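You operate a simulated robot arm through the tools that you are given. There is no shell and no other tool.

You are at the controls of a simulated robot arm. One attempt, no reset.

Task
Clean the mould marked cleaning and coat its surface with release.
Fine: wet the residue with cleaner, wipe it with the green cloth, put the cloth back, blow the crumbs off with hands out of the jet, then spray from the green can; four puffs a can at most. What is to be rubbed or washed off counts as gone when no trace of it is left.

Only the result counts: the job must be done as asked and must still hold three seconds after the hand-in. Knocking over, shifting, dropping, spilling or breaking anything else fails it. Flat cloth is picked up by pressing the open fingertips on it (5 to 10 N) and closing them slowly along it; thin cloth reads only 2 to 8 mm in the jaws.

Robot
A 7-joint arm with a three-finger gripper, fixed in place. Base frame: the origin is on the floor under the middle of its stand, x ahead of it, y to its left, z up; the work surface is at about z = 0.86. Lengths are in m, angles in degrees, forces in N, time in s.
It reaches about 1.342 m from its shoulder. Its first joint turns from -166.0 to 166.0 degrees. Payload 2.69 kg.
The tool frame sits at the grasp point between the pads (the TCP): z along the fingers, y along the line on which they close. The tips reach 0.03 m beyond it. The gripper opens to 0.128 m; its body begins 0.117 m behind the TCP.
Orientation is told as [roll, pitch, yaw] about the base's x, y, z axes, in that order, counted from this pose: with the fingers straight down and closing along the base's y, the tool's x points along the base's -x, its y along +y and its z along -z.

Tools
- The arm moves only by the tool drive_tool. Its argument "rows" is a list of rows, each an object (a shift or turn left out is 0, a gripper value left out holds the last) with "linear": the shift along the tool's x, y, z in m, a list of three; "turn": the turn, a rotation vector about the tool's x, y, z in rad, a list of three; "claw": the finger opening in m, from 0 to 0.128. In form: [{"linear": [dx, dy, dz], "turn": [rx, ry, rz], "claw": claw}, ...]. A call has 1 to 20 rows; each row shifts and turns the commanded pose from where the row before left it, along the tool's axes as they then stand. A row lasts 0.2 s, in which the tool goes at most 0.05 m and 8.6 degrees; a call with a longer step from one row to the next is refused whole, and so is a gripper value outside its range. Where a pose cannot be reached the arm comes as near as it can. A force on the tool above 40 N (or 10 N above the force at the start of the call, whichever is more), or a blocked arm, ends the call early, and 0.2 s more pass. The fingers move at their own pace (about 0.127 m/s each) and stop on an object; they squeeze with about 44 N. The grip force told is the motor's: it shows also when the fingers shut on nothing. Time passes only in rows, and 0.2 s behind the last, so rows that do not move let the fingers close. It gives the time, the measured TCP pose, the force on the tool (base axes), the opening and the grip force at its end, in the units of the frame above (readings bear some noise), with the torque about the TCP (base axes, N m) and any sound that the robot's microphone picked up, and new pictures: "views" is both (left out), scene, wrist or none.
- Cameras (640 x 400 px; columns grow to the right, rows downward): "scene" is fixed at [0.4065, -0.6588, 1.4986]; the picture's right is [0.97, -0.25, 0.00], its down [-0.10, -0.38, -0.92] and it looks along [0.23, 0.89, -0.39] (base axes); focal length 332 px, centre (320, 200). "wrist" rides on the gripper at [0.058, 0.054, -0.131] in the tool frame; the picture's right is [-0.68, 0.74, 0.00], its down [-0.62, -0.57, -0.55] and it looks along [-0.40, -0.37, 0.84] (tool axes); focal length 234 px, centre (320, 200). There is no depth. A picture from a camera that has moved, and an enlarged one, comes with that camera's place and axes in the base frame and with its lens. The place of the scene camera against the robot may be out by one fixed shift of up to 0.018 m in any direction.
- raise_lower(by): moves the trunk up (or, below 0, down) by that many m; the arm rides with it, the base frame stays. It gives what a move gives, with no picture.
- inspect(camera, box): a new picture of the part [left, top, right, bottom] of that camera's present view, enlarged. The clock stands still meanwhile.
- job_done(): hands the job in; it is judged then, once.

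Places have to be worked out from the pictures, the camera data and where the tool is seen. Open the gripper and draw the arm clear of the work before you hand the job in, unless the task says otherwise.

The tools are called as name(argument=value, ...) on one line, values as JSON. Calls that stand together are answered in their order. drive_tool: Moves the arm, as the interface text tells. Its arguments: {"type":"object","properties":{"rows":{"type":"array","items":{"type":"object","properties":{"linear":{"type":"array","items":{"type":"number"}},"turn":{"type":"array","items":{"type":"number"}},"claw":{"type":"number"}}}},"views":{"type":"string","enum":["both","scene","wrist","none"]}},"required":["rows"]} The other tools are called the same way: raise_lower (by) moves the trunk up or down; inspect (camera, box) takes an enlarged picture of a part of a camera's view; job_done () hands the job in.

At the start:

```text
time_s: 0.0
tcp_pos: [0.4974, 0.4903, 1.3293]
orientation: [0.0, 0.0, 0.0]
wrist_force: [-0.1, 0.2, 0.9]
ft_torque: [-0.01, 0.0, -0.03]
width: 0.1281
grip_force: 0.0
trunk travel left (down, up): [-0.15, 0.2]
```

scene: 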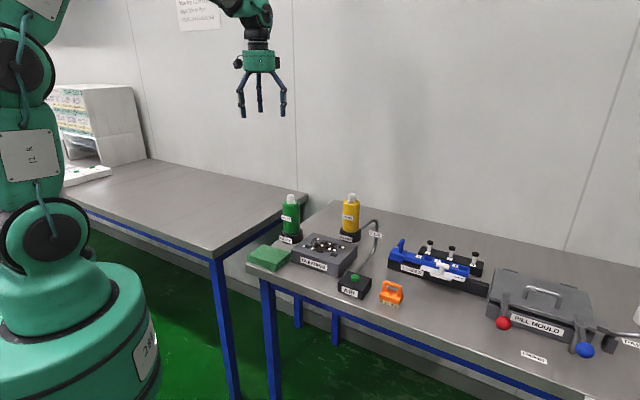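
wrist: 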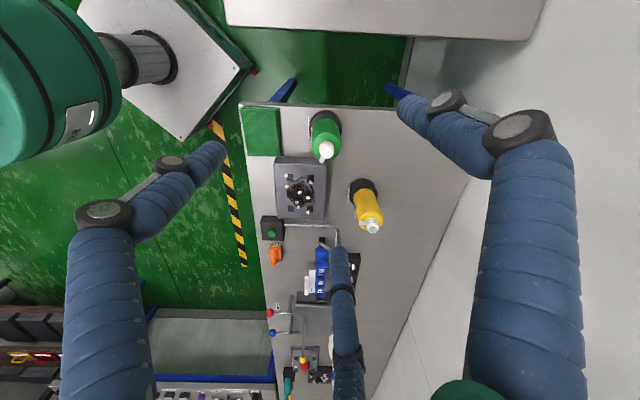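

I begin by looking closely at the scene: the table ahead has a green can, a yellow can, a mould, a green cloth, an air button and others. I enlarge these parts before moving.

inspect(camera="scene", box=[240, 180, 420, 310])

inspect(camera="wrist", box=[230, 90, 430, 290])

inspect(camera="scene", box=[380, 220, 640, 390])

inspect(camera="scene", box=[160, 0, 260, 60])

```text
3.08 times, centred on (330, 245) of scene
camera zoom: at [0.4065, -0.6588, 1.4986], right [0.97, -0.25, 0.0], down [-0.1, -0.38, -0.92], along [0.23, 0.89, -0.39], focal length 1022 px, centre (289, 62)
```

zoom: 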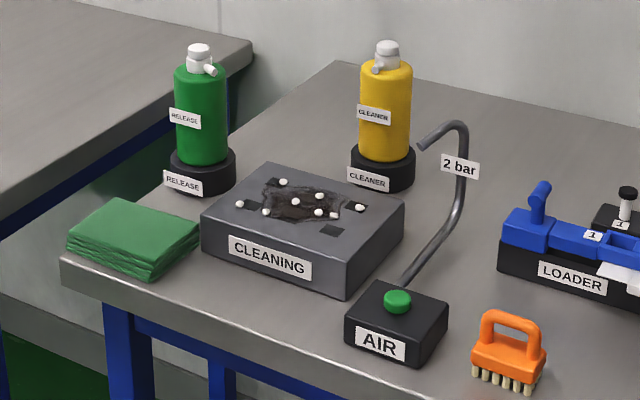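

```text
2.00 times, centred on (330, 190) of wrist
camera zoom: at [0.439, 0.5447, 1.4602], right [0.68, 0.74, 0.0], down [0.62, -0.57, 0.55], along [0.4, -0.37, -0.84], focal length 468 px, centre (300, 220)
```

zoom: 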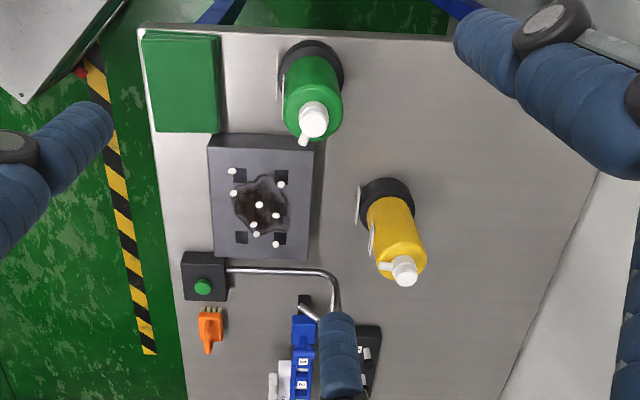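

```text
2.35 times, centred on (510, 305) of scene
camera zoom: at [0.4065, -0.6588, 1.4986], right [0.97, -0.25, 0.0], down [-0.1, -0.38, -0.92], along [0.23, 0.89, -0.39], focal length 782 px, centre (-127, -47)
```

zoom: 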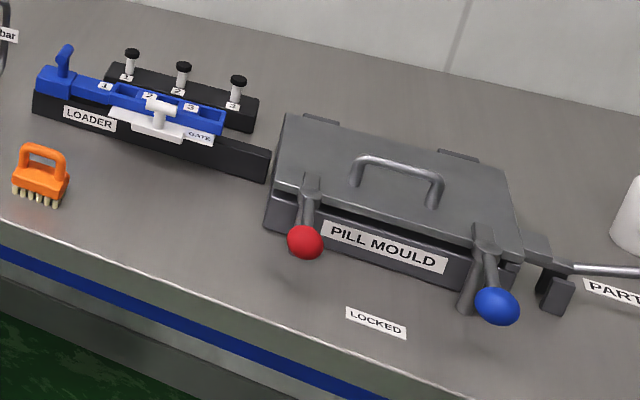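

```text
6.40 times, centred on (210, 30) of scene
camera zoom: at [0.4065, -0.6588, 1.4986], right [0.97, -0.25, 0.0], down [-0.1, -0.38, -0.92], along [0.23, 0.89, -0.39], focal length 2126 px, centre (1024, 1288)
```

zoom: 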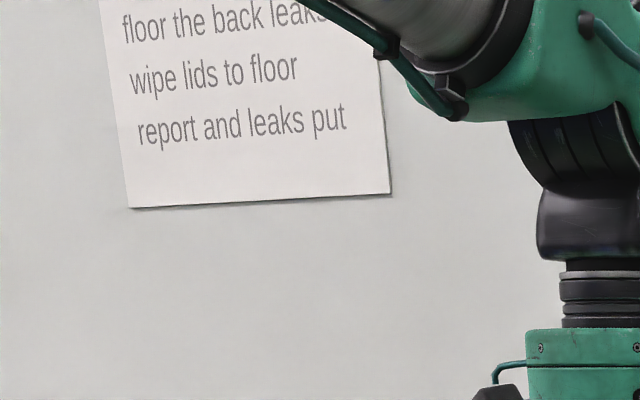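

The cans stand in labelled cups with their nozzles seemingly turned toward the mould, and the air pipe is bent over it. I zoom in more on the can heads, the mould top, and the air nozzle.

inspect(camera="scene", box=[275, 185, 315, 250])

inspect(camera="scene", box=[335, 185, 390, 250])

inspect(camera="scene", box=[290, 225, 380, 285])

inspect(camera="scene", box=[320, 260, 420, 320])

```text
6.15 times, centred on (295, 218) of scene
camera zoom: at [0.4065, -0.6588, 1.4986], right [0.97, -0.25, 0.0], down [-0.1, -0.38, -0.92], along [0.23, 0.89, -0.39], focal length 2044 px, centre (474, 92)
```

zoom: 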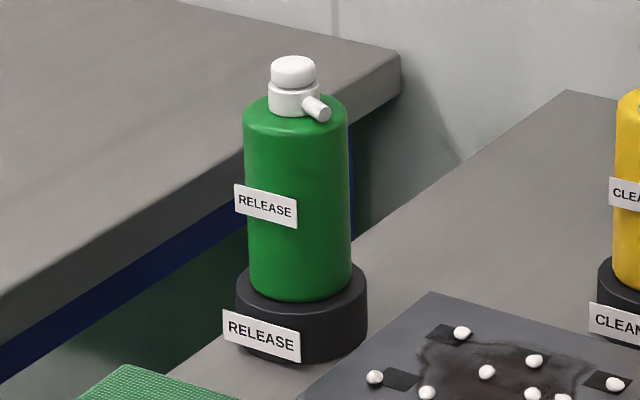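

```text
6.15 times, centred on (362, 218) of scene
camera zoom: at [0.4065, -0.6588, 1.4986], right [0.97, -0.25, 0.0], down [-0.1, -0.38, -0.92], along [0.23, 0.89, -0.39], focal length 2044 px, centre (58, 92)
```

zoom: 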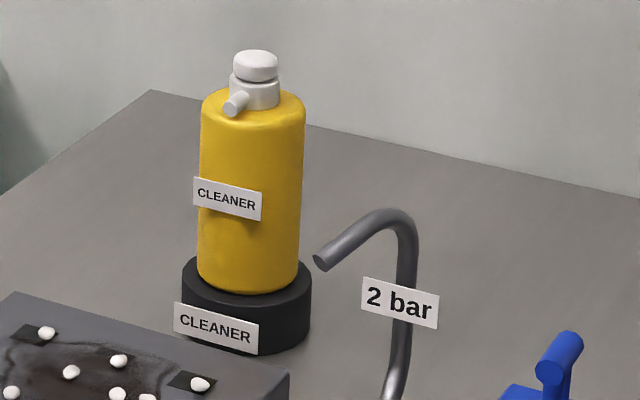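

```text
6.67 times, centred on (335, 255) of scene
camera zoom: at [0.4065, -0.6588, 1.4986], right [0.97, -0.25, 0.0], down [-0.1, -0.38, -0.92], along [0.23, 0.89, -0.39], focal length 2215 px, centre (220, -167)
```

zoom: 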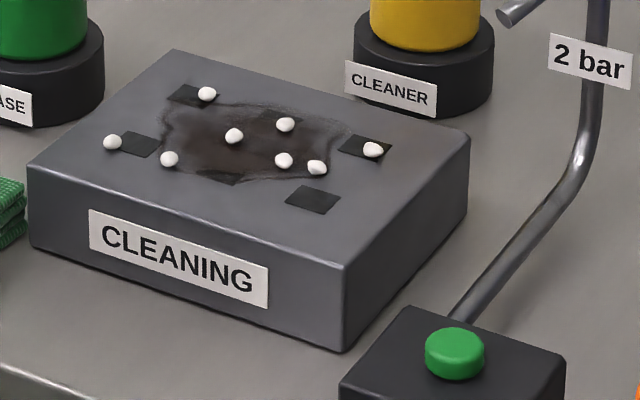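

```text
6.40 times, centred on (370, 290) of scene
camera zoom: at [0.4065, -0.6588, 1.4986], right [0.97, -0.25, 0.0], down [-0.1, -0.38, -0.92], along [0.23, 0.89, -0.39], focal length 2126 px, centre (0, -376)
```

zoom: 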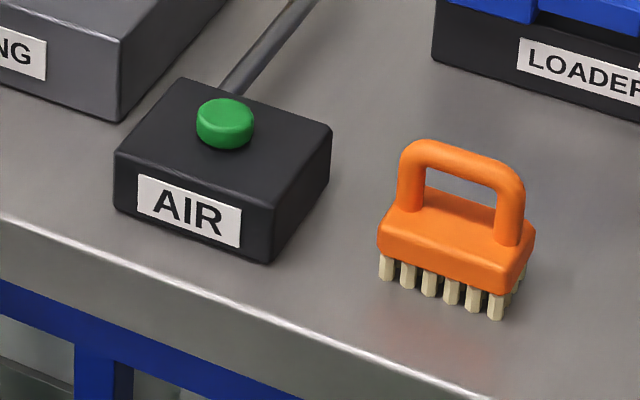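

The cans have push caps whose nozzles point down at the mould, so pressing a cap in place should puff onto it; the AIR box has a green push button. I move above the yellow can (judged near x 0.775, y 0.40, cap z about 1.035) with the fingers open to locate the cap well.

drive_tool(rows=[{"linear": [-0.0397, -0.0129, 0.0114]}, {"linear": [-0.0397, -0.0129, 0.0114]}, {"linear": [-0.0397, -0.0129, 0.0114]}, {"linear": [-0.0397, -0.0129, 0.0114]}, {"linear": [-0.0397, -0.0129, 0.0114]}, {"linear": [-0.0397, -0.0129, 0.0114]}, {"linear": [-0.0397, -0.0129, 0.0114]}, {}], views="both")

```text
time_s: 1.8
tcp_pos: [0.777, 0.4004, 1.2484]
orientation: [0.0, 0.0, 0.1]
wrist_force: [0.7, 0.0, -0.2]
ft_torque: [0.04, 0.08, -0.02]
width: 0.1279
grip_force: 0.1
trunk travel left (down, up): [-0.15, 0.2]
camera wrist: at [0.7179, 0.4552, 1.3792], right [0.68, 0.74, 0.0], down [0.62, -0.57, 0.55], along [0.4, -0.37, -0.84], focal length 234 px, centre (320, 200)
```

scene: 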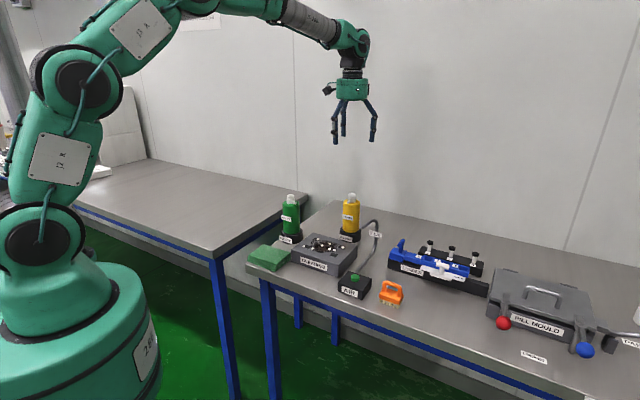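
wrist: 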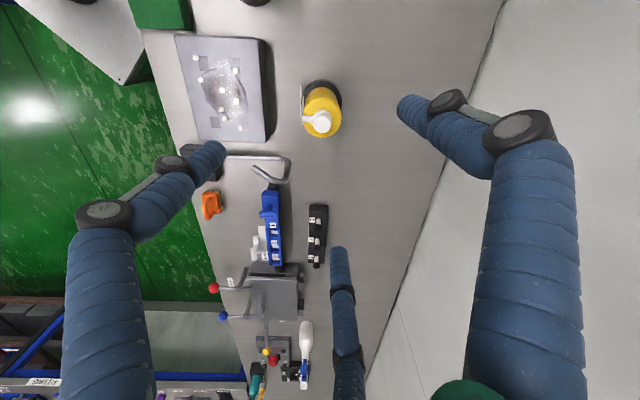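

The yellow can's cap is seen left-top in the wrist view. I zoom in to fix its pixel place precisely before lining up.

inspect(camera="wrist", box=[280, 70, 370, 150])

inspect(camera="wrist", box=[160, 20, 320, 200])

```text
5.00 times, centred on (325, 110) of wrist
camera zoom: at [0.7179, 0.4552, 1.3792], right [0.68, 0.74, 0.0], down [0.62, -0.57, 0.55], along [0.4, -0.37, -0.84], focal length 1171 px, centre (295, 650)
```

zoom: 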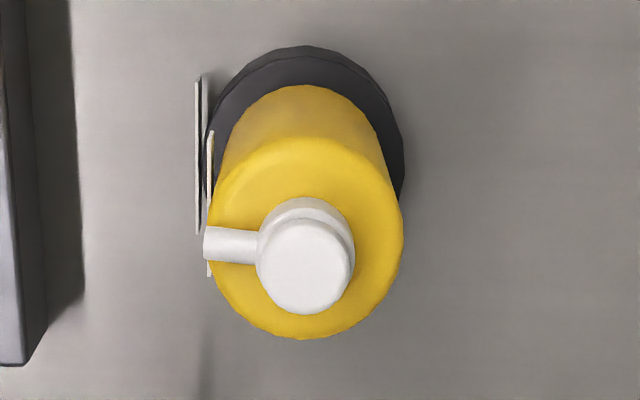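

```text
2.22 times, centred on (240, 110) of wrist
camera zoom: at [0.7179, 0.4552, 1.3792], right [0.68, 0.74, 0.0], down [0.62, -0.57, 0.55], along [0.4, -0.37, -0.84], focal length 520 px, centre (498, 400)
```

zoom: 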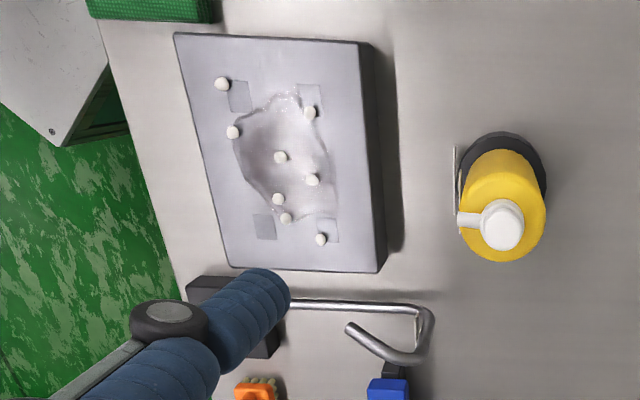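

The cap's centre lies near x 0.785, y 0.397, with its nozzle pointing straight toward the mould. I lower to TCP z 1.13 above it, fingers still open, to see it close up.

drive_tool(rows=[{"linear": [-0.0027, -0.001, 0.04]}, {"linear": [-0.0027, -0.001, 0.04]}, {"linear": [-0.0026, -0.001, 0.038]}, {}], views="both")

inspect(camera="wrist", box=[270, 110, 370, 210])

inspect(camera="scene", box=[315, 150, 395, 250])

```text
time_s: 2.8
tcp_pos: [0.7842, 0.3946, 1.1291]
orientation: [-0.1, 0.1, 0.0]
wrist_force: [0.2, 0.8, -0.6]
ft_torque: [-0.01, 0.02, -0.02]
width: 0.1279
grip_force: 0.0
trunk travel left (down, up): [-0.15, 0.2]
camera wrist: at [0.7261, 0.449, 1.2608], right [0.68, 0.74, 0.0], down [0.62, -0.57, 0.55], along [0.4, -0.37, -0.84], focal length 234 px, centre (320, 200)
```

scene: 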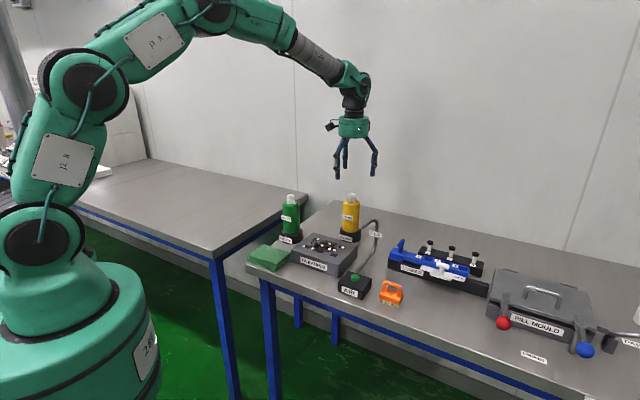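
wrist: 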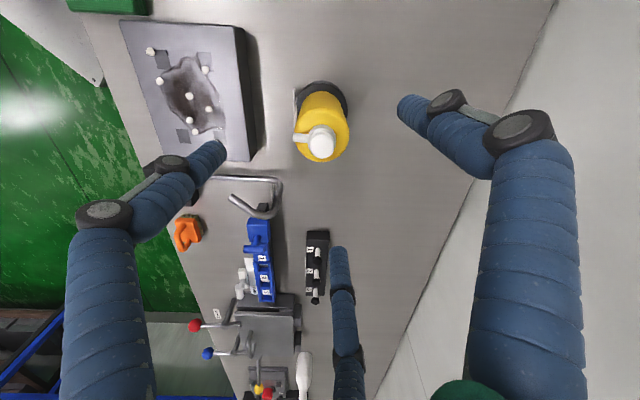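

```text
4.00 times, centred on (320, 160) of wrist
camera zoom: at [0.7261, 0.449, 1.2608], right [0.68, 0.74, 0.0], down [0.62, -0.57, 0.55], along [0.4, -0.37, -0.84], focal length 937 px, centre (320, 360)
```

zoom: 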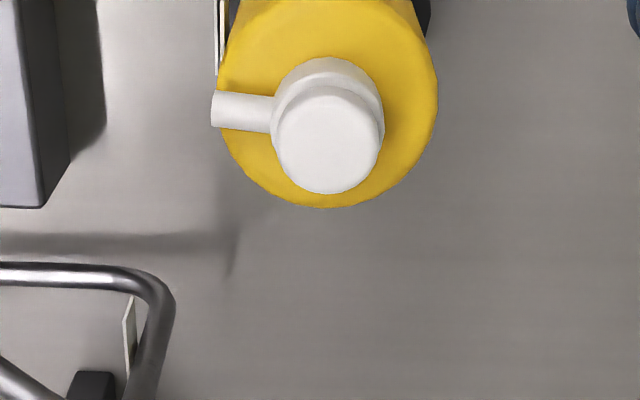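

```text
4.00 times, centred on (355, 200) of scene
camera zoom: at [0.4065, -0.6588, 1.4986], right [0.97, -0.25, 0.0], down [-0.1, -0.38, -0.92], along [0.23, 0.89, -0.39], focal length 1329 px, centre (180, 200)
```

zoom: 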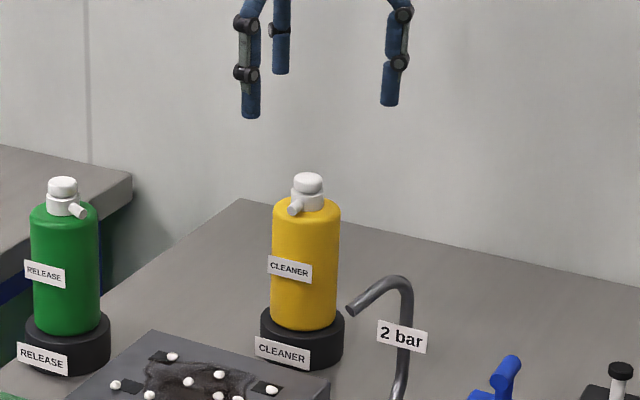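

Two views triangulate the yellow cap's top to about (0.784, 0.398, 1.050), about 26 mm wide. I close the fingers while staying above it and shift a few mm in y, then recheck.

drive_tool(rows=[{"linear": [0, 0.002, 0], "claw": 0.0}, {}, {}, {}, {}], views="both")

inspect(camera="wrist", box=[240, 100, 400, 260])

inspect(camera="scene", box=[315, 150, 395, 250])

```text
time_s: 4.0
tcp_pos: [0.784, 0.3973, 1.1303]
orientation: [-0.1, 0.1, 0.1]
wrist_force: [-0.2, -0.6, -0.6]
ft_torque: [-0.02, 0.03, -0.01]
width: 0.0022
grip_force: 31.1
trunk travel left (down, up): [-0.15, 0.2]
camera wrist: at [0.7251, 0.4515, 1.2617], right [0.68, 0.74, 0.0], down [0.62, -0.57, 0.55], along [0.4, -0.37, -0.84], focal length 234 px, centre (320, 200)
```

scene: 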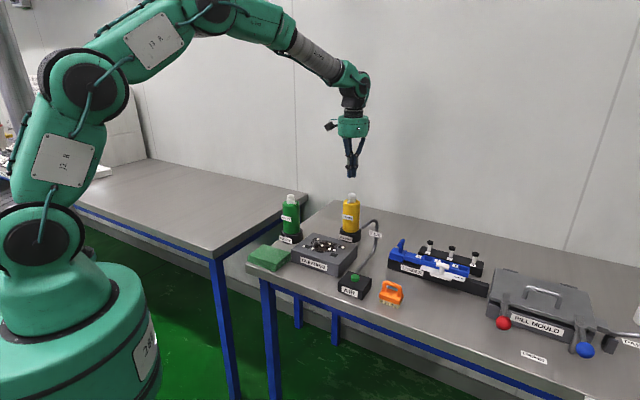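
wrist: 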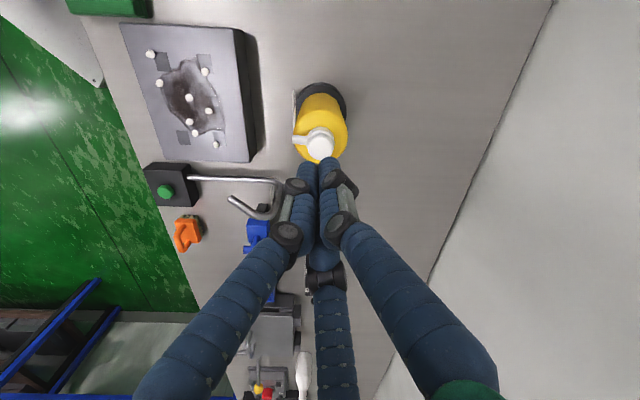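

```text
2.50 times, centred on (320, 180) of wrist
camera zoom: at [0.7251, 0.4515, 1.2617], right [0.68, 0.74, 0.0], down [0.62, -0.57, 0.55], along [0.4, -0.37, -0.84], focal length 585 px, centre (320, 250)
```

zoom: 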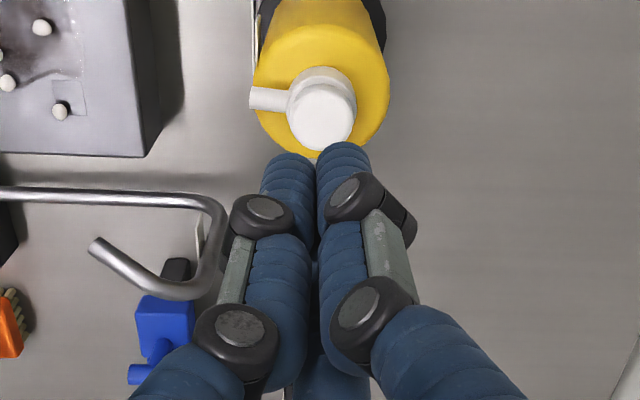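

```text
4.00 times, centred on (355, 200) of scene
camera zoom: at [0.4065, -0.6588, 1.4986], right [0.97, -0.25, 0.0], down [-0.1, -0.38, -0.92], along [0.23, 0.89, -0.39], focal length 1329 px, centre (180, 200)
```

zoom: 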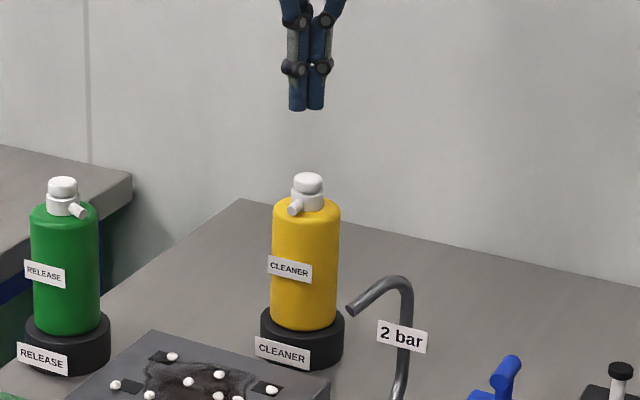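

Closed fingertips line up over the cap to within about 3 mm. I descend to TCP z 1.088 (tips about 8 mm above the cap).

drive_tool(rows=[{"linear": [0, 0.0005, 0.02]}, {"linear": [0, 0, 0.014]}, {"linear": [0, 0, 0.008]}, {}], views="scene")

inspect(camera="scene", box=[325, 160, 385, 220])

inspect(camera="wrist", box=[240, 100, 400, 260])

```text
time_s: 5.0
tcp_pos: [0.7834, 0.3988, 1.089]
orientation: [0.0, 0.1, 0.0]
wrist_force: [0.5, 0.1, 0.4]
ft_torque: [0.0, -0.01, 0.0]
width: 0.0022
grip_force: 31.3
trunk travel left (down, up): [-0.15, 0.2]
```

scene: 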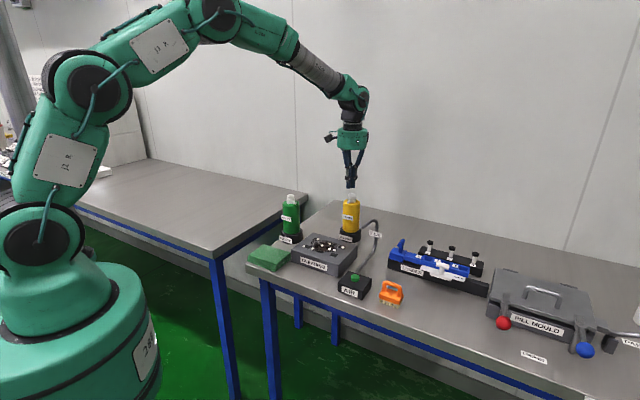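

```text
6.67 times, centred on (355, 190) of scene
camera zoom: at [0.4065, -0.6588, 1.4986], right [0.97, -0.25, 0.0], down [-0.1, -0.38, -0.92], along [0.23, 0.89, -0.39], focal length 2215 px, centre (87, 267)
```

zoom: 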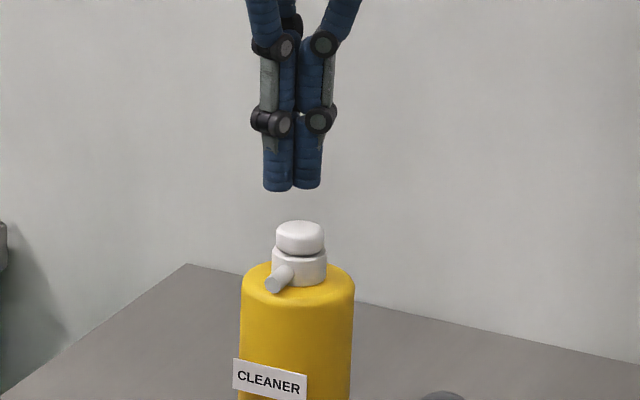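

```text
2.50 times, centred on (320, 180) of wrist
camera zoom: at [0.7244, 0.4536, 1.2204], right [0.68, 0.74, 0.0], down [0.62, -0.57, 0.55], along [0.4, -0.37, -0.84], focal length 585 px, centre (320, 250)
```

zoom: 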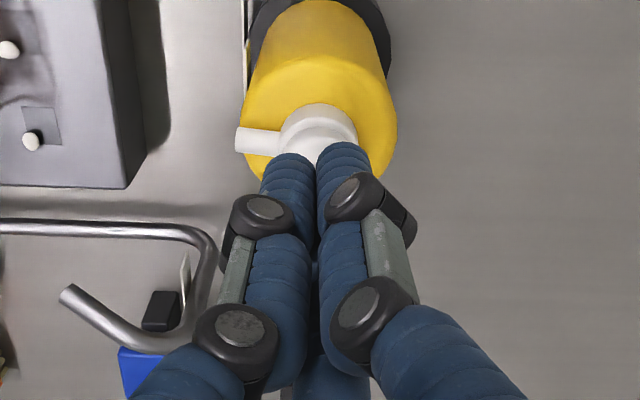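

The scene view shows a gap of about 25 mm and the tips about 5 mm left of the cap, so the cap top is rather at (0.787, 0.3945, 1.035). I correct by +4 mm x, −4 mm y and descend to TCP z 1.074.

drive_tool(rows=[{"linear": [-0.004, -0.004, 0.0]}, {"linear": [0, 0, 0.01]}, {"linear": [0, 0, 0.005]}, {}], views="none")

inspect(camera="scene", box=[325, 160, 385, 220])

inspect(camera="wrist", box=[240, 100, 400, 260])

```text
time_s: 6.0
tcp_pos: [0.7873, 0.3942, 1.0752]
orientation: [0.0, 0.0, 0.0]
wrist_force: [0.3, 0.0, -0.6]
ft_torque: [0.02, 0.01, 0.01]
width: 0.0021
grip_force: 31.4
trunk travel left (down, up): [-0.15, 0.2]
```

```text
6.67 times, centred on (355, 190) of scene
camera zoom: at [0.4065, -0.6588, 1.4986], right [0.97, -0.25, 0.0], down [-0.1, -0.38, -0.92], along [0.23, 0.89, -0.39], focal length 2215 px, centre (87, 267)
```

zoom: 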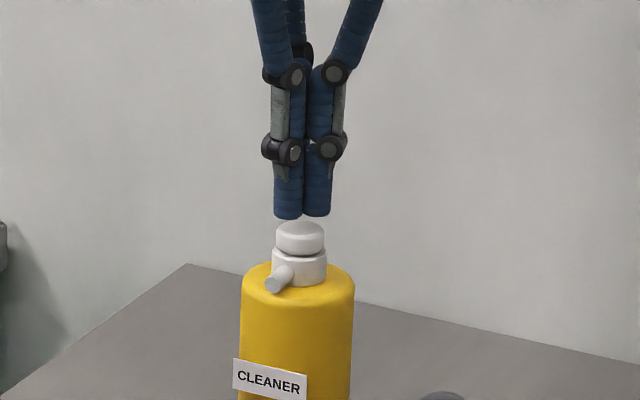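

```text
2.50 times, centred on (320, 180) of wrist
camera zoom: at [0.7293, 0.4491, 1.2058], right [0.68, 0.74, 0.0], down [0.62, -0.57, 0.55], along [0.4, -0.37, -0.84], focal length 585 px, centre (320, 250)
```

zoom: 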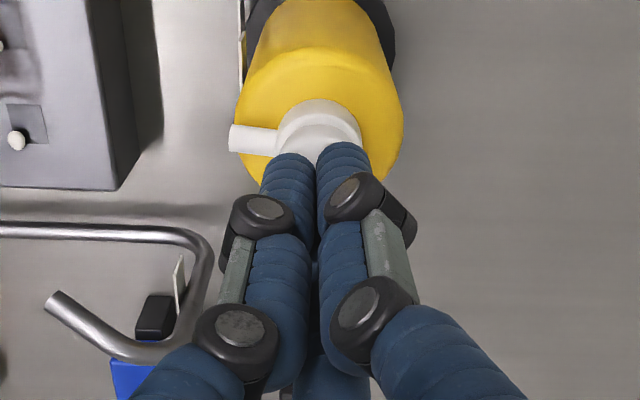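

Tips now sit just over the cap, centred within about 2 mm. I press down in 1.5 mm steps and watch the force.

drive_tool(rows=[{"linear": [0.001, 0, 0.002]}, {"linear": [0, 0, 0.0015]}, {"linear": [0, 0, 0.0015]}, {"linear": [0, 0, 0.0015]}, {"linear": [0, 0, 0.0015]}], views="none")

inspect(camera="scene", box=[325, 160, 385, 220])

```text
time_s: 7.2
tcp_pos: [0.7862, 0.3946, 1.0657]
orientation: [0.0, 0.0, 0.0]
wrist_force: [0.9, 0.8, 0.3]
ft_torque: [-0.01, 0.01, 0.03]
width: 0.0021
grip_force: 31.6
trunk travel left (down, up): [-0.15, 0.2]
```

```text
6.67 times, centred on (355, 190) of scene
camera zoom: at [0.4065, -0.6588, 1.4986], right [0.97, -0.25, 0.0], down [-0.1, -0.38, -0.92], along [0.23, 0.89, -0.39], focal length 2215 px, centre (87, 267)
```

zoom: 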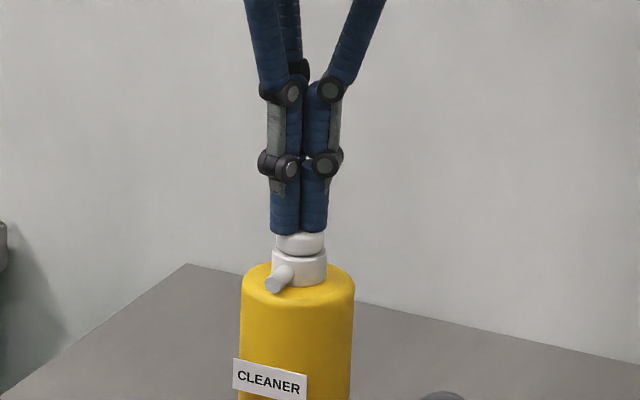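

No force yet; the tips are just at the cap. I go on down in 1 mm steps.

drive_tool(rows=[{"linear": [0, 0, 0.001]}, {"linear": [0, 0, 0.001]}, {"linear": [0, 0, 0.001]}], views="none")

```text
time_s: 8.0
tcp_pos: [0.7853, 0.3956, 1.0626]
orientation: [0.0, 0.0, 0.0]
wrist_force: [0.2, -0.5, 2.2]
ft_torque: [0.0, -0.09, 0.03]
width: 0.0018
grip_force: 31.6
trunk travel left (down, up): [-0.15, 0.2]
heard: click
```

A click was heard with 2.2 N on the tips. I look at the mould to see whether a puff came out.

inspect(camera="scene", box=[280, 185, 400, 285])

inspect(camera="wrist", box=[80, 0, 400, 200])

```text
4.00 times, centred on (340, 235) of scene
camera zoom: at [0.4065, -0.6588, 1.4986], right [0.97, -0.25, 0.0], down [-0.1, -0.38, -0.92], along [0.23, 0.89, -0.39], focal length 1329 px, centre (240, 60)
```

zoom: 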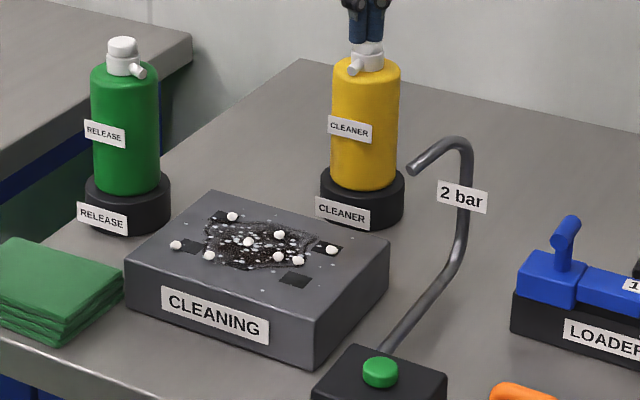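

```text
2.00 times, centred on (240, 100) of wrist
camera zoom: at [0.727, 0.4504, 1.1939], right [0.68, 0.74, 0.0], down [0.62, -0.57, 0.55], along [0.4, -0.37, -0.84], focal length 468 px, centre (480, 400)
```

zoom: 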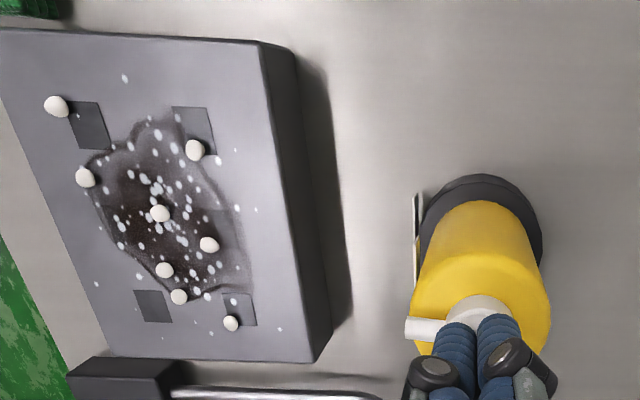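

One puff landed squarely on the residue, as droplets. I release the cap by lifting 6 mm, see the state, and press again for a second puff.

drive_tool(rows=[{"linear": [0, 0, -0.003]}, {"linear": [0, 0, -0.004]}, {}, {}], views="none")

drive_tool(rows=[{"linear": [0, 0, 0.003]}, {"linear": [0, 0, 0.002]}, {"linear": [0, 0, 0.001]}, {"linear": [0, 0, 0.001]}], views="none")

inspect(camera="wrist", box=[80, 0, 400, 200])

```text
time_s: 9.0
tcp_pos: [0.7855, 0.3945, 1.0708]
orientation: [0.0, 0.0, 0.0]
wrist_force: [0.2, -0.3, 0.3]
ft_torque: [0.01, -0.02, 0.01]
width: 0.0021
grip_force: 31.6
trunk travel left (down, up): [-0.15, 0.2]
```

```text
time_s: 10.0
tcp_pos: [0.7856, 0.3957, 1.0633]
orientation: [0.0, 0.0, 0.0]
wrist_force: [0.9, -0.3, 1.6]
ft_torque: [0.0, -0.04, -0.01]
width: 0.002
grip_force: 31.5
trunk travel left (down, up): [-0.15, 0.2]
```

```text
2.00 times, centred on (240, 100) of wrist
camera zoom: at [0.7276, 0.4497, 1.1947], right [0.68, 0.74, 0.0], down [0.62, -0.57, 0.55], along [0.4, -0.37, -0.84], focal length 468 px, centre (480, 400)
```

zoom: 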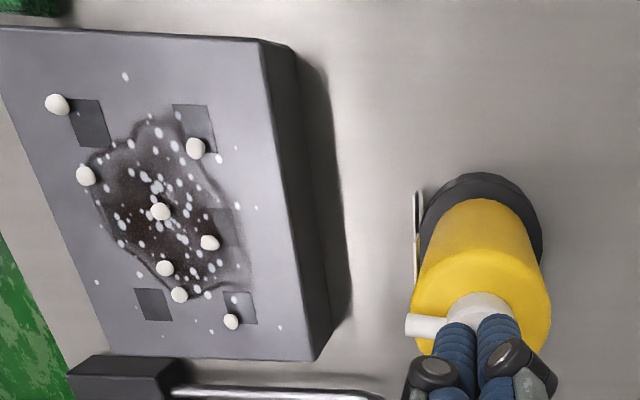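

No click yet this time and the droplets are unchanged. I press 0.5 mm at a time further.

drive_tool(rows=[{"linear": [0, 0, 0.0007]}, {"linear": [0, 0, 0.0007]}], views="none")

inspect(camera="wrist", box=[80, 0, 400, 200])

```text
time_s: 10.6
tcp_pos: [0.785, 0.3939, 1.0613]
orientation: [0.0, 0.0, -0.1]
wrist_force: [1.5, 0.0, 3.1]
ft_torque: [-0.05, -0.02, 0.04]
width: 0.0019
grip_force: 31.5
trunk travel left (down, up): [-0.15, 0.2]
heard: click
```

```text
2.00 times, centred on (240, 100) of wrist
camera zoom: at [0.7273, 0.4499, 1.1927], right [0.68, 0.74, 0.0], down [0.62, -0.57, 0.55], along [0.4, -0.37, -0.84], focal length 468 px, centre (480, 400)
```

zoom: 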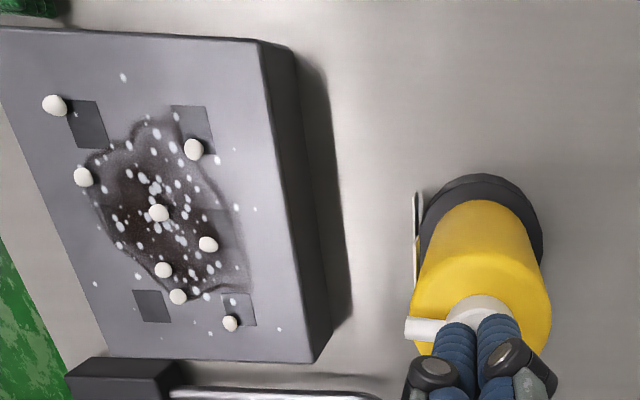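

A second click sounded. I lift off the cap fully and look at the mould from both cameras to judge the wetting.

drive_tool(rows=[{"linear": [0, 0, -0.004]}, {"linear": [0, 0, -0.006]}, {"linear": [0, 0, -0.01]}, {}], views="none")

inspect(camera="wrist", box=[100, 0, 260, 160])

inspect(camera="scene", box=[290, 225, 380, 285])

```text
time_s: 11.6
tcp_pos: [0.7862, 0.3941, 1.0828]
orientation: [-0.1, 0.0, 0.0]
wrist_force: [-1.4, 0.3, 0.1]
ft_torque: [0.01, -0.03, 0.01]
width: 0.002
grip_force: 31.8
trunk travel left (down, up): [-0.15, 0.2]
```

```text
2.50 times, centred on (180, 80) of wrist
camera zoom: at [0.7281, 0.4495, 1.2133], right [0.68, 0.74, 0.0], down [0.62, -0.57, 0.55], along [0.4, -0.37, -0.84], focal length 585 px, centre (670, 500)
```

zoom: 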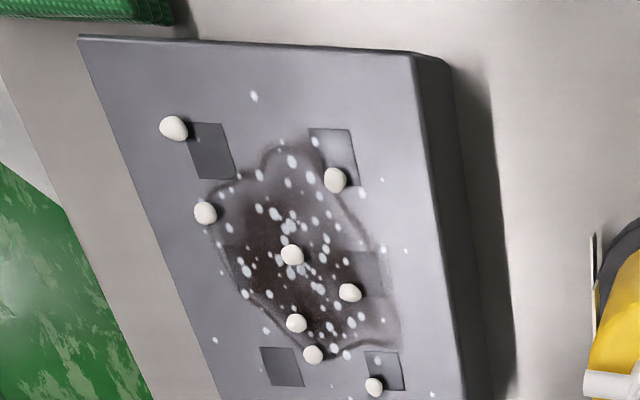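

```text
6.67 times, centred on (335, 255) of scene
camera zoom: at [0.4065, -0.6588, 1.4986], right [0.97, -0.25, 0.0], down [-0.1, -0.38, -0.92], along [0.23, 0.89, -0.39], focal length 2215 px, centre (220, -167)
```

zoom: 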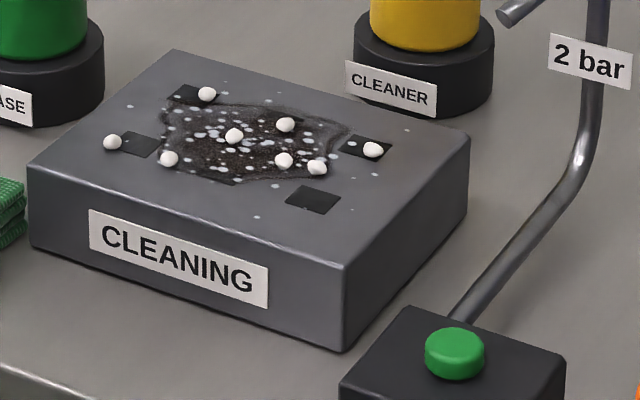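

The residue is covered in cleaner droplets after two puffs, leaving two in reserve. Next comes the cloth, judged at about (0.468, 0.318), turned 45°; I rise, travel over at z about 1.15 and look.

drive_tool(rows=[{"linear": [0, 0, -0.04]}, {"linear": [0, 0, -0.03]}, {"linear": [0.03975, -0.0095, 0], "claw": 0.1}, {"linear": [0.03975, -0.0095, 0]}, {"linear": [0.03975, -0.0095, 0]}, {"linear": [0.03975, -0.0095, 0]}, {"linear": [0.03975, -0.0095, 0]}, {"linear": [0.03975, -0.0095, 0]}, {"linear": [0.03975, -0.0095, 0]}, {"linear": [0.03975, -0.0095, 0]}, {}], views="both")

inspect(camera="wrist", box=[200, 40, 440, 240])

inspect(camera="scene", box=[235, 200, 325, 280])

```text
time_s: 14.0
tcp_pos: [0.4702, 0.3182, 1.1518]
orientation: [0.1, -0.1, -0.1]
wrist_force: [-0.8, -0.2, 0.2]
ft_torque: [0.03, -0.04, 0.01]
width: 0.1003
grip_force: 0.1
trunk travel left (down, up): [-0.15, 0.2]
camera wrist: at [0.4116, 0.3727, 1.2832], right [0.68, 0.74, 0.0], down [0.62, -0.57, 0.55], along [0.4, -0.37, -0.84], focal length 234 px, centre (320, 200)
```

scene: 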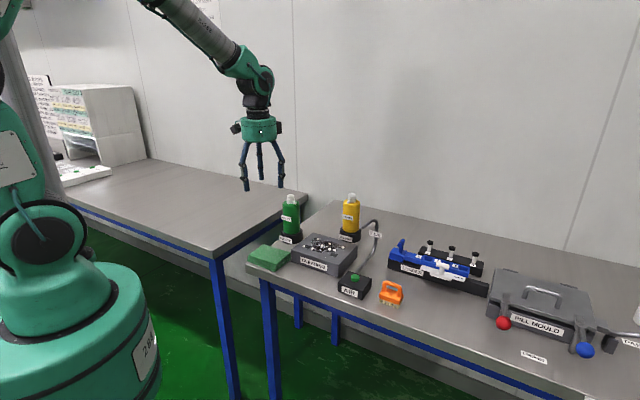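
wrist: 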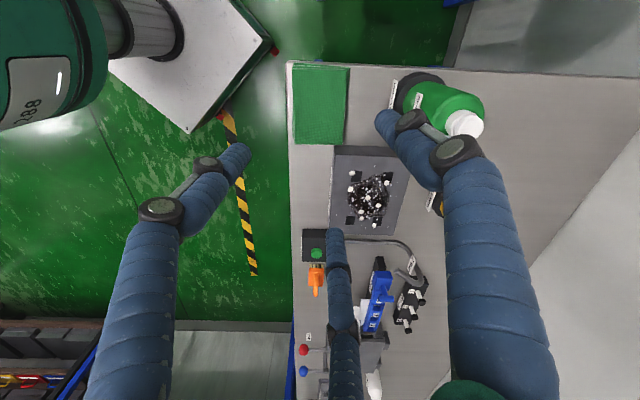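

```text
2.00 times, centred on (320, 140) of wrist
camera zoom: at [0.4116, 0.3727, 1.2832], right [0.68, 0.74, 0.0], down [0.62, -0.57, 0.55], along [0.4, -0.37, -0.84], focal length 468 px, centre (320, 320)
```

zoom: 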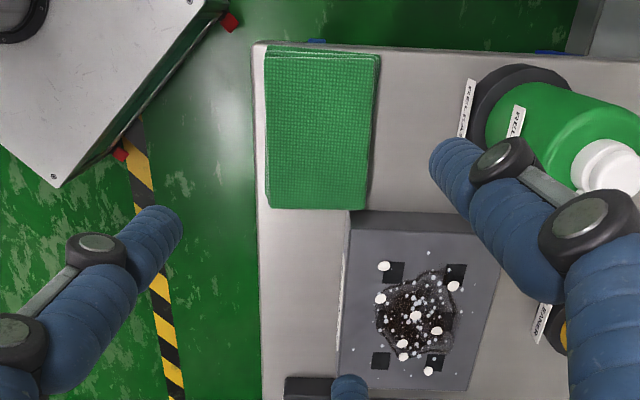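

```text
5.00 times, centred on (280, 240) of scene
camera zoom: at [0.4065, -0.6588, 1.4986], right [0.97, -0.25, 0.0], down [-0.1, -0.38, -0.92], along [0.23, 0.89, -0.39], focal length 1661 px, centre (520, 0)
```

zoom: 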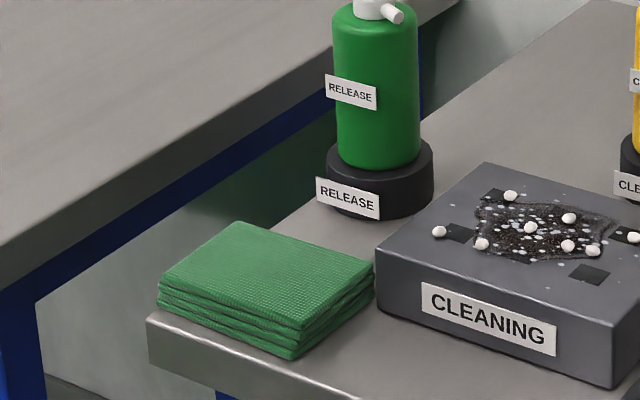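

Both views agree: the cloth's centre is (0.470, 0.318), top z about 0.886, about 85 by 120 mm. I set the fingers to 0.05 and descend to TCP z 0.935 (tips about 20 mm above it).

drive_tool(rows=[{"linear": [0, 0, 0.045], "claw": 0.05}, {"linear": [0, 0, 0.045]}, {"linear": [0, 0, 0.045]}, {"linear": [0, 0, 0.04]}, {"linear": [0, 0, 0.03]}, {"linear": [0, 0, 0.012]}, {}], views="wrist")

inspect(camera="scene", box=[235, 180, 325, 280])

```text
time_s: 15.6
tcp_pos: [0.4694, 0.3176, 0.9356]
orientation: [0.0, 0.0, 0.0]
wrist_force: [0.7, 0.2, -0.4]
ft_torque: [0.04, 0.04, -0.02]
width: 0.0503
grip_force: 0.1
trunk travel left (down, up): [-0.15, 0.2]
camera wrist: at [0.4105, 0.3726, 1.0668], right [0.68, 0.74, 0.0], down [0.62, -0.57, 0.55], along [0.4, -0.37, -0.84], focal length 234 px, centre (320, 200)
```

wrist: 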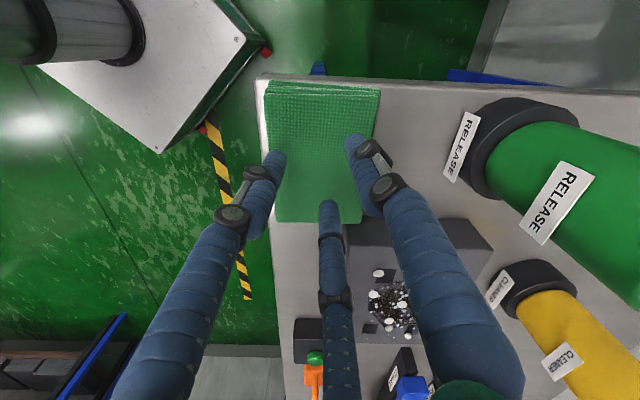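

```text
4.00 times, centred on (280, 230) of scene
camera zoom: at [0.4065, -0.6588, 1.4986], right [0.97, -0.25, 0.0], down [-0.1, -0.38, -0.92], along [0.23, 0.89, -0.39], focal length 1329 px, centre (480, 80)
```

zoom: 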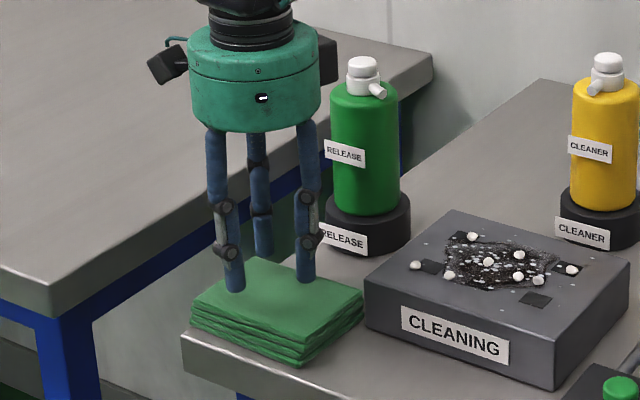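

The three tips stand inside the cloth's outline. I lower slowly toward contact, expected at TCP z about 0.916.

drive_tool(rows=[{"linear": [0, 0, 0.005]}, {"linear": [0, 0, 0.005]}, {"linear": [0, 0, 0.003]}, {"linear": [0, 0, 0.002]}, {"linear": [0, 0, 0.002]}], views="none")

```text
time_s: 16.8
tcp_pos: [0.4669, 0.3194, 0.919]
orientation: [0.0, 0.1, -0.1]
wrist_force: [1.0, 0.2, 1.2]
ft_torque: [-0.01, -0.03, -0.01]
width: 0.0498
grip_force: 0.1
trunk travel left (down, up): [-0.15, 0.2]
```

Force is still near zero (1.2 N). I keep lowering in 1 mm steps to find contact.

drive_tool(rows=[{"linear": [0, 0, 0.001]}, {"linear": [0, 0, 0.001]}, {"linear": [0, 0, 0.001]}], views="none")

```text
time_s: 17.6
tcp_pos: [0.4677, 0.3186, 0.919]
orientation: [0.1, -0.1, 0.0]
wrist_force: [-5.0, -3.8, 19.9]
ft_torque: [-0.29, 0.38, -0.07]
width: 0.0515
grip_force: 0.9
trunk travel left (down, up): [-0.15, 0.2]
stopped in row 3: the force on the tool passed its limit at 44 N (the readings are from after the stop); the commanded pose is now the measured one
```

Contact is stiff: 44 N peak and now about 20 N at TCP z 0.919. I ease up by half a millimetre to bring the force into 5–10 N.

drive_tool(rows=[{"linear": [0, 0, -0.0005]}], views="none")

```text
time_s: 18.0
tcp_pos: [0.4682, 0.3191, 0.919]
orientation: [0.2, -0.3, 0.0]
wrist_force: [1.1, -3.1, 15.4]
ft_torque: [-0.23, 0.14, -0.04]
width: 0.0506
grip_force: 0.8
trunk travel left (down, up): [-0.15, 0.2]
```

drive_tool(rows=[{"linear": [0, 0, -0.0005]}], views="none")

inspect(camera="scene", box=[235, 200, 325, 280])

```text
time_s: 18.4
tcp_pos: [0.4688, 0.3202, 0.9184]
orientation: [0.3, -0.1, 0.0]
wrist_force: [1.9, -1.0, 12.1]
ft_torque: [-0.12, -0.01, 0.12]
width: 0.0508
grip_force: 0.6
trunk travel left (down, up): [-0.15, 0.2]
```

```text
5.00 times, centred on (280, 240) of scene
camera zoom: at [0.4065, -0.6588, 1.4986], right [0.97, -0.25, 0.0], down [-0.1, -0.38, -0.92], along [0.23, 0.89, -0.39], focal length 1661 px, centre (520, 0)
```

zoom: 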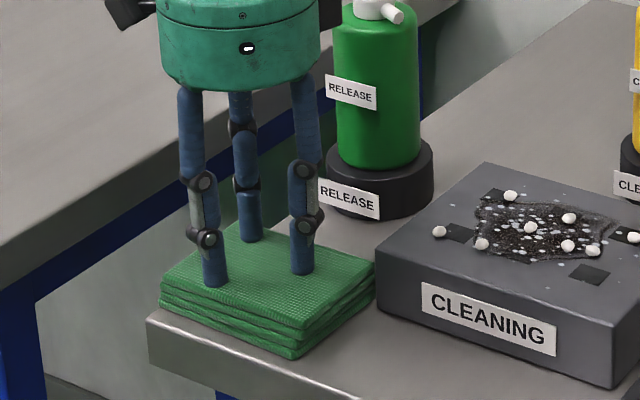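

Force is 12 N with the three tips resting on the cloth. I ease up 0.5 mm more to reach about 8 N and begin closing slowly along it.

drive_tool(rows=[{"linear": [0, 0, -0.0005]}, {"claw": 0.047}, {"claw": 0.044}, {"claw": 0.041}, {"claw": 0.038}], views="none")

inspect(camera="scene", box=[235, 200, 325, 280])

```text
time_s: 19.6
tcp_pos: [0.4687, 0.3186, 0.9187]
orientation: [0.1, 0.0, 0.1]
wrist_force: [-4.8, -3.1, 13.5]
ft_torque: [-0.17, 0.23, 0.0]
width: 0.0377
grip_force: 0.0
trunk travel left (down, up): [-0.15, 0.2]
```

```text
5.00 times, centred on (280, 240) of scene
camera zoom: at [0.4065, -0.6588, 1.4986], right [0.97, -0.25, 0.0], down [-0.1, -0.38, -0.92], along [0.23, 0.89, -0.39], focal length 1661 px, centre (520, 0)
```

zoom: 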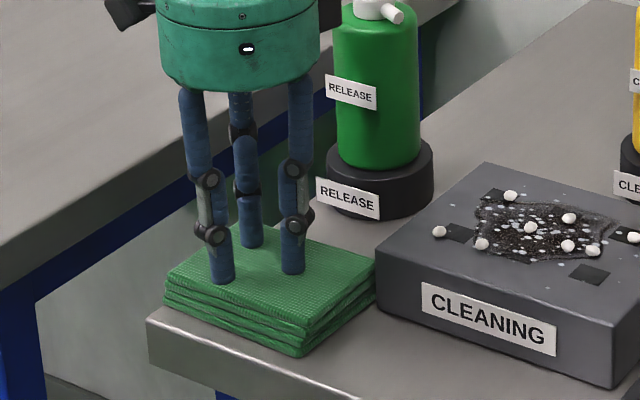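

Closing continues but force rose to 13.5 N. I ease up 0.7 mm and go on closing slowly.

drive_tool(rows=[{"linear": [0, 0, -0.0007]}, {"claw": 0.035}, {"claw": 0.032}, {"claw": 0.029}, {"claw": 0.026}], views="none")

```text
time_s: 20.8
tcp_pos: [0.4673, 0.3208, 0.9179]
orientation: [0.1, -0.1, -0.1]
wrist_force: [0.5, -0.3, 0.2]
ft_torque: [0.01, 0.01, 0.01]
width: 0.0259
grip_force: 0.1
trunk travel left (down, up): [-0.15, 0.2]
```

Contact was lost (0.2 N) as the fingers drew in. I lower in small steps to regain 5–10 N before closing further.

drive_tool(rows=[{"linear": [0, 0, 0.0005]}, {"linear": [0, 0, 0.0003]}], views="none")

inspect(camera="scene", box=[235, 200, 325, 280])

```text
time_s: 21.4
tcp_pos: [0.4658, 0.3193, 0.9167]
orientation: [0.1, 0.0, 0.0]
wrist_force: [0.5, -0.3, 0.0]
ft_torque: [0.01, -0.02, 0.04]
width: 0.0258
grip_force: 0.0
trunk travel left (down, up): [-0.15, 0.2]
```

```text
5.00 times, centred on (280, 240) of scene
camera zoom: at [0.4065, -0.6588, 1.4986], right [0.97, -0.25, 0.0], down [-0.1, -0.38, -0.92], along [0.23, 0.89, -0.39], focal length 1661 px, centre (520, 0)
```

zoom: 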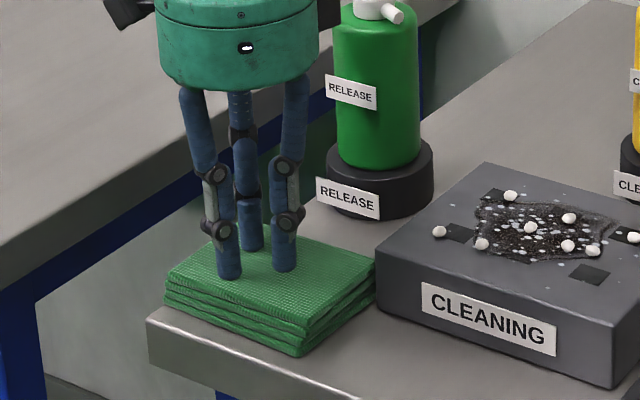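

No contact yet; I lower in 0.4 mm steps.

drive_tool(rows=[{"linear": [0, 0, 0.0004]}, {"linear": [0, 0, 0.0004]}], views="none")

```text
time_s: 22.0
tcp_pos: [0.4684, 0.3199, 0.9178]
orientation: [0.1, -0.1, 0.0]
wrist_force: [-4.1, 0.4, 9.3]
ft_torque: [-0.09, 0.19, 0.03]
width: 0.0263
grip_force: 0.1
trunk travel left (down, up): [-0.15, 0.2]
```

Now 9.3 N. I close on in small bits of 2 mm per row and check the force.

drive_tool(rows=[{"claw": 0.024}, {"claw": 0.022}, {"claw": 0.02}], views="none")

```text
time_s: 22.8
tcp_pos: [0.4685, 0.321, 0.9172]
orientation: [0.1, -0.2, 0.1]
wrist_force: [1.3, -0.7, 4.1]
ft_torque: [-0.06, 0.02, 0.05]
width: 0.0183
grip_force: 0.1
trunk travel left (down, up): [-0.15, 0.2]
```

drive_tool(rows=[{"linear": [0, 0, 0.0004], "claw": 0.018}, {"linear": [0, 0, 0.0002], "claw": 0.016}, {"linear": [0, 0, 0.0002], "claw": 0.014}], views="none")

```text
time_s: 23.6
tcp_pos: [0.4677, 0.3191, 0.9175]
orientation: [0.1, -0.2, 0.0]
wrist_force: [0.0, 1.1, 1.9]
ft_torque: [-0.04, 0.01, 0.02]
width: 0.0131
grip_force: 0.1
trunk travel left (down, up): [-0.15, 0.2]
```

Force fades to 1.9 N as the tips draw in, so I lower somewhat more while closing the rest.

drive_tool(rows=[{"linear": [0, 0, 0.0005]}, {"linear": [0, 0, 0.0004]}], views="none")

inspect(camera="scene", box=[235, 200, 325, 280])

```text
time_s: 24.2
tcp_pos: [0.4691, 0.3195, 0.9165]
orientation: [0.0, -0.2, 0.0]
wrist_force: [-4.8, 3.0, 19.8]
ft_torque: [0.06, 0.17, -0.02]
width: 0.0127
grip_force: 0.1
trunk travel left (down, up): [-0.15, 0.2]
```

```text
5.00 times, centred on (280, 240) of scene
camera zoom: at [0.4065, -0.6588, 1.4986], right [0.97, -0.25, 0.0], down [-0.1, -0.38, -0.92], along [0.23, 0.89, -0.39], focal length 1661 px, centre (520, 0)
```

zoom: 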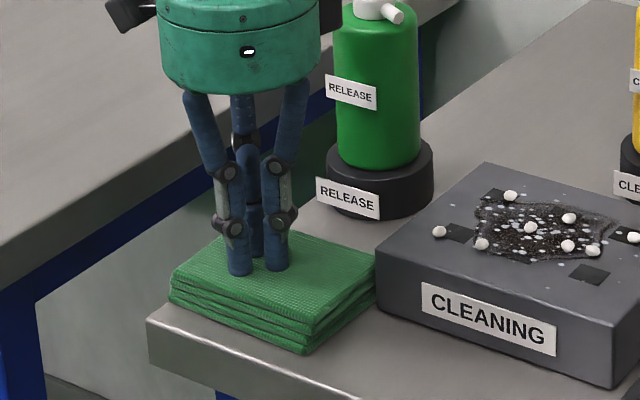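

Force is 19.8 N now; I ease up 0.6 mm and close the fingers the rest of the way slowly.

drive_tool(rows=[{"linear": [0, 0, -0.0006]}, {"claw": 0.011}, {"claw": 0.009}], views="none")

```text
time_s: 25.0
tcp_pos: [0.4686, 0.3191, 0.9152]
orientation: [0.1, -0.2, 0.0]
wrist_force: [-0.3, -5.1, 13.0]
ft_torque: [-0.15, 0.01, -0.03]
width: 0.0076
grip_force: 0.1
trunk travel left (down, up): [-0.15, 0.2]
```

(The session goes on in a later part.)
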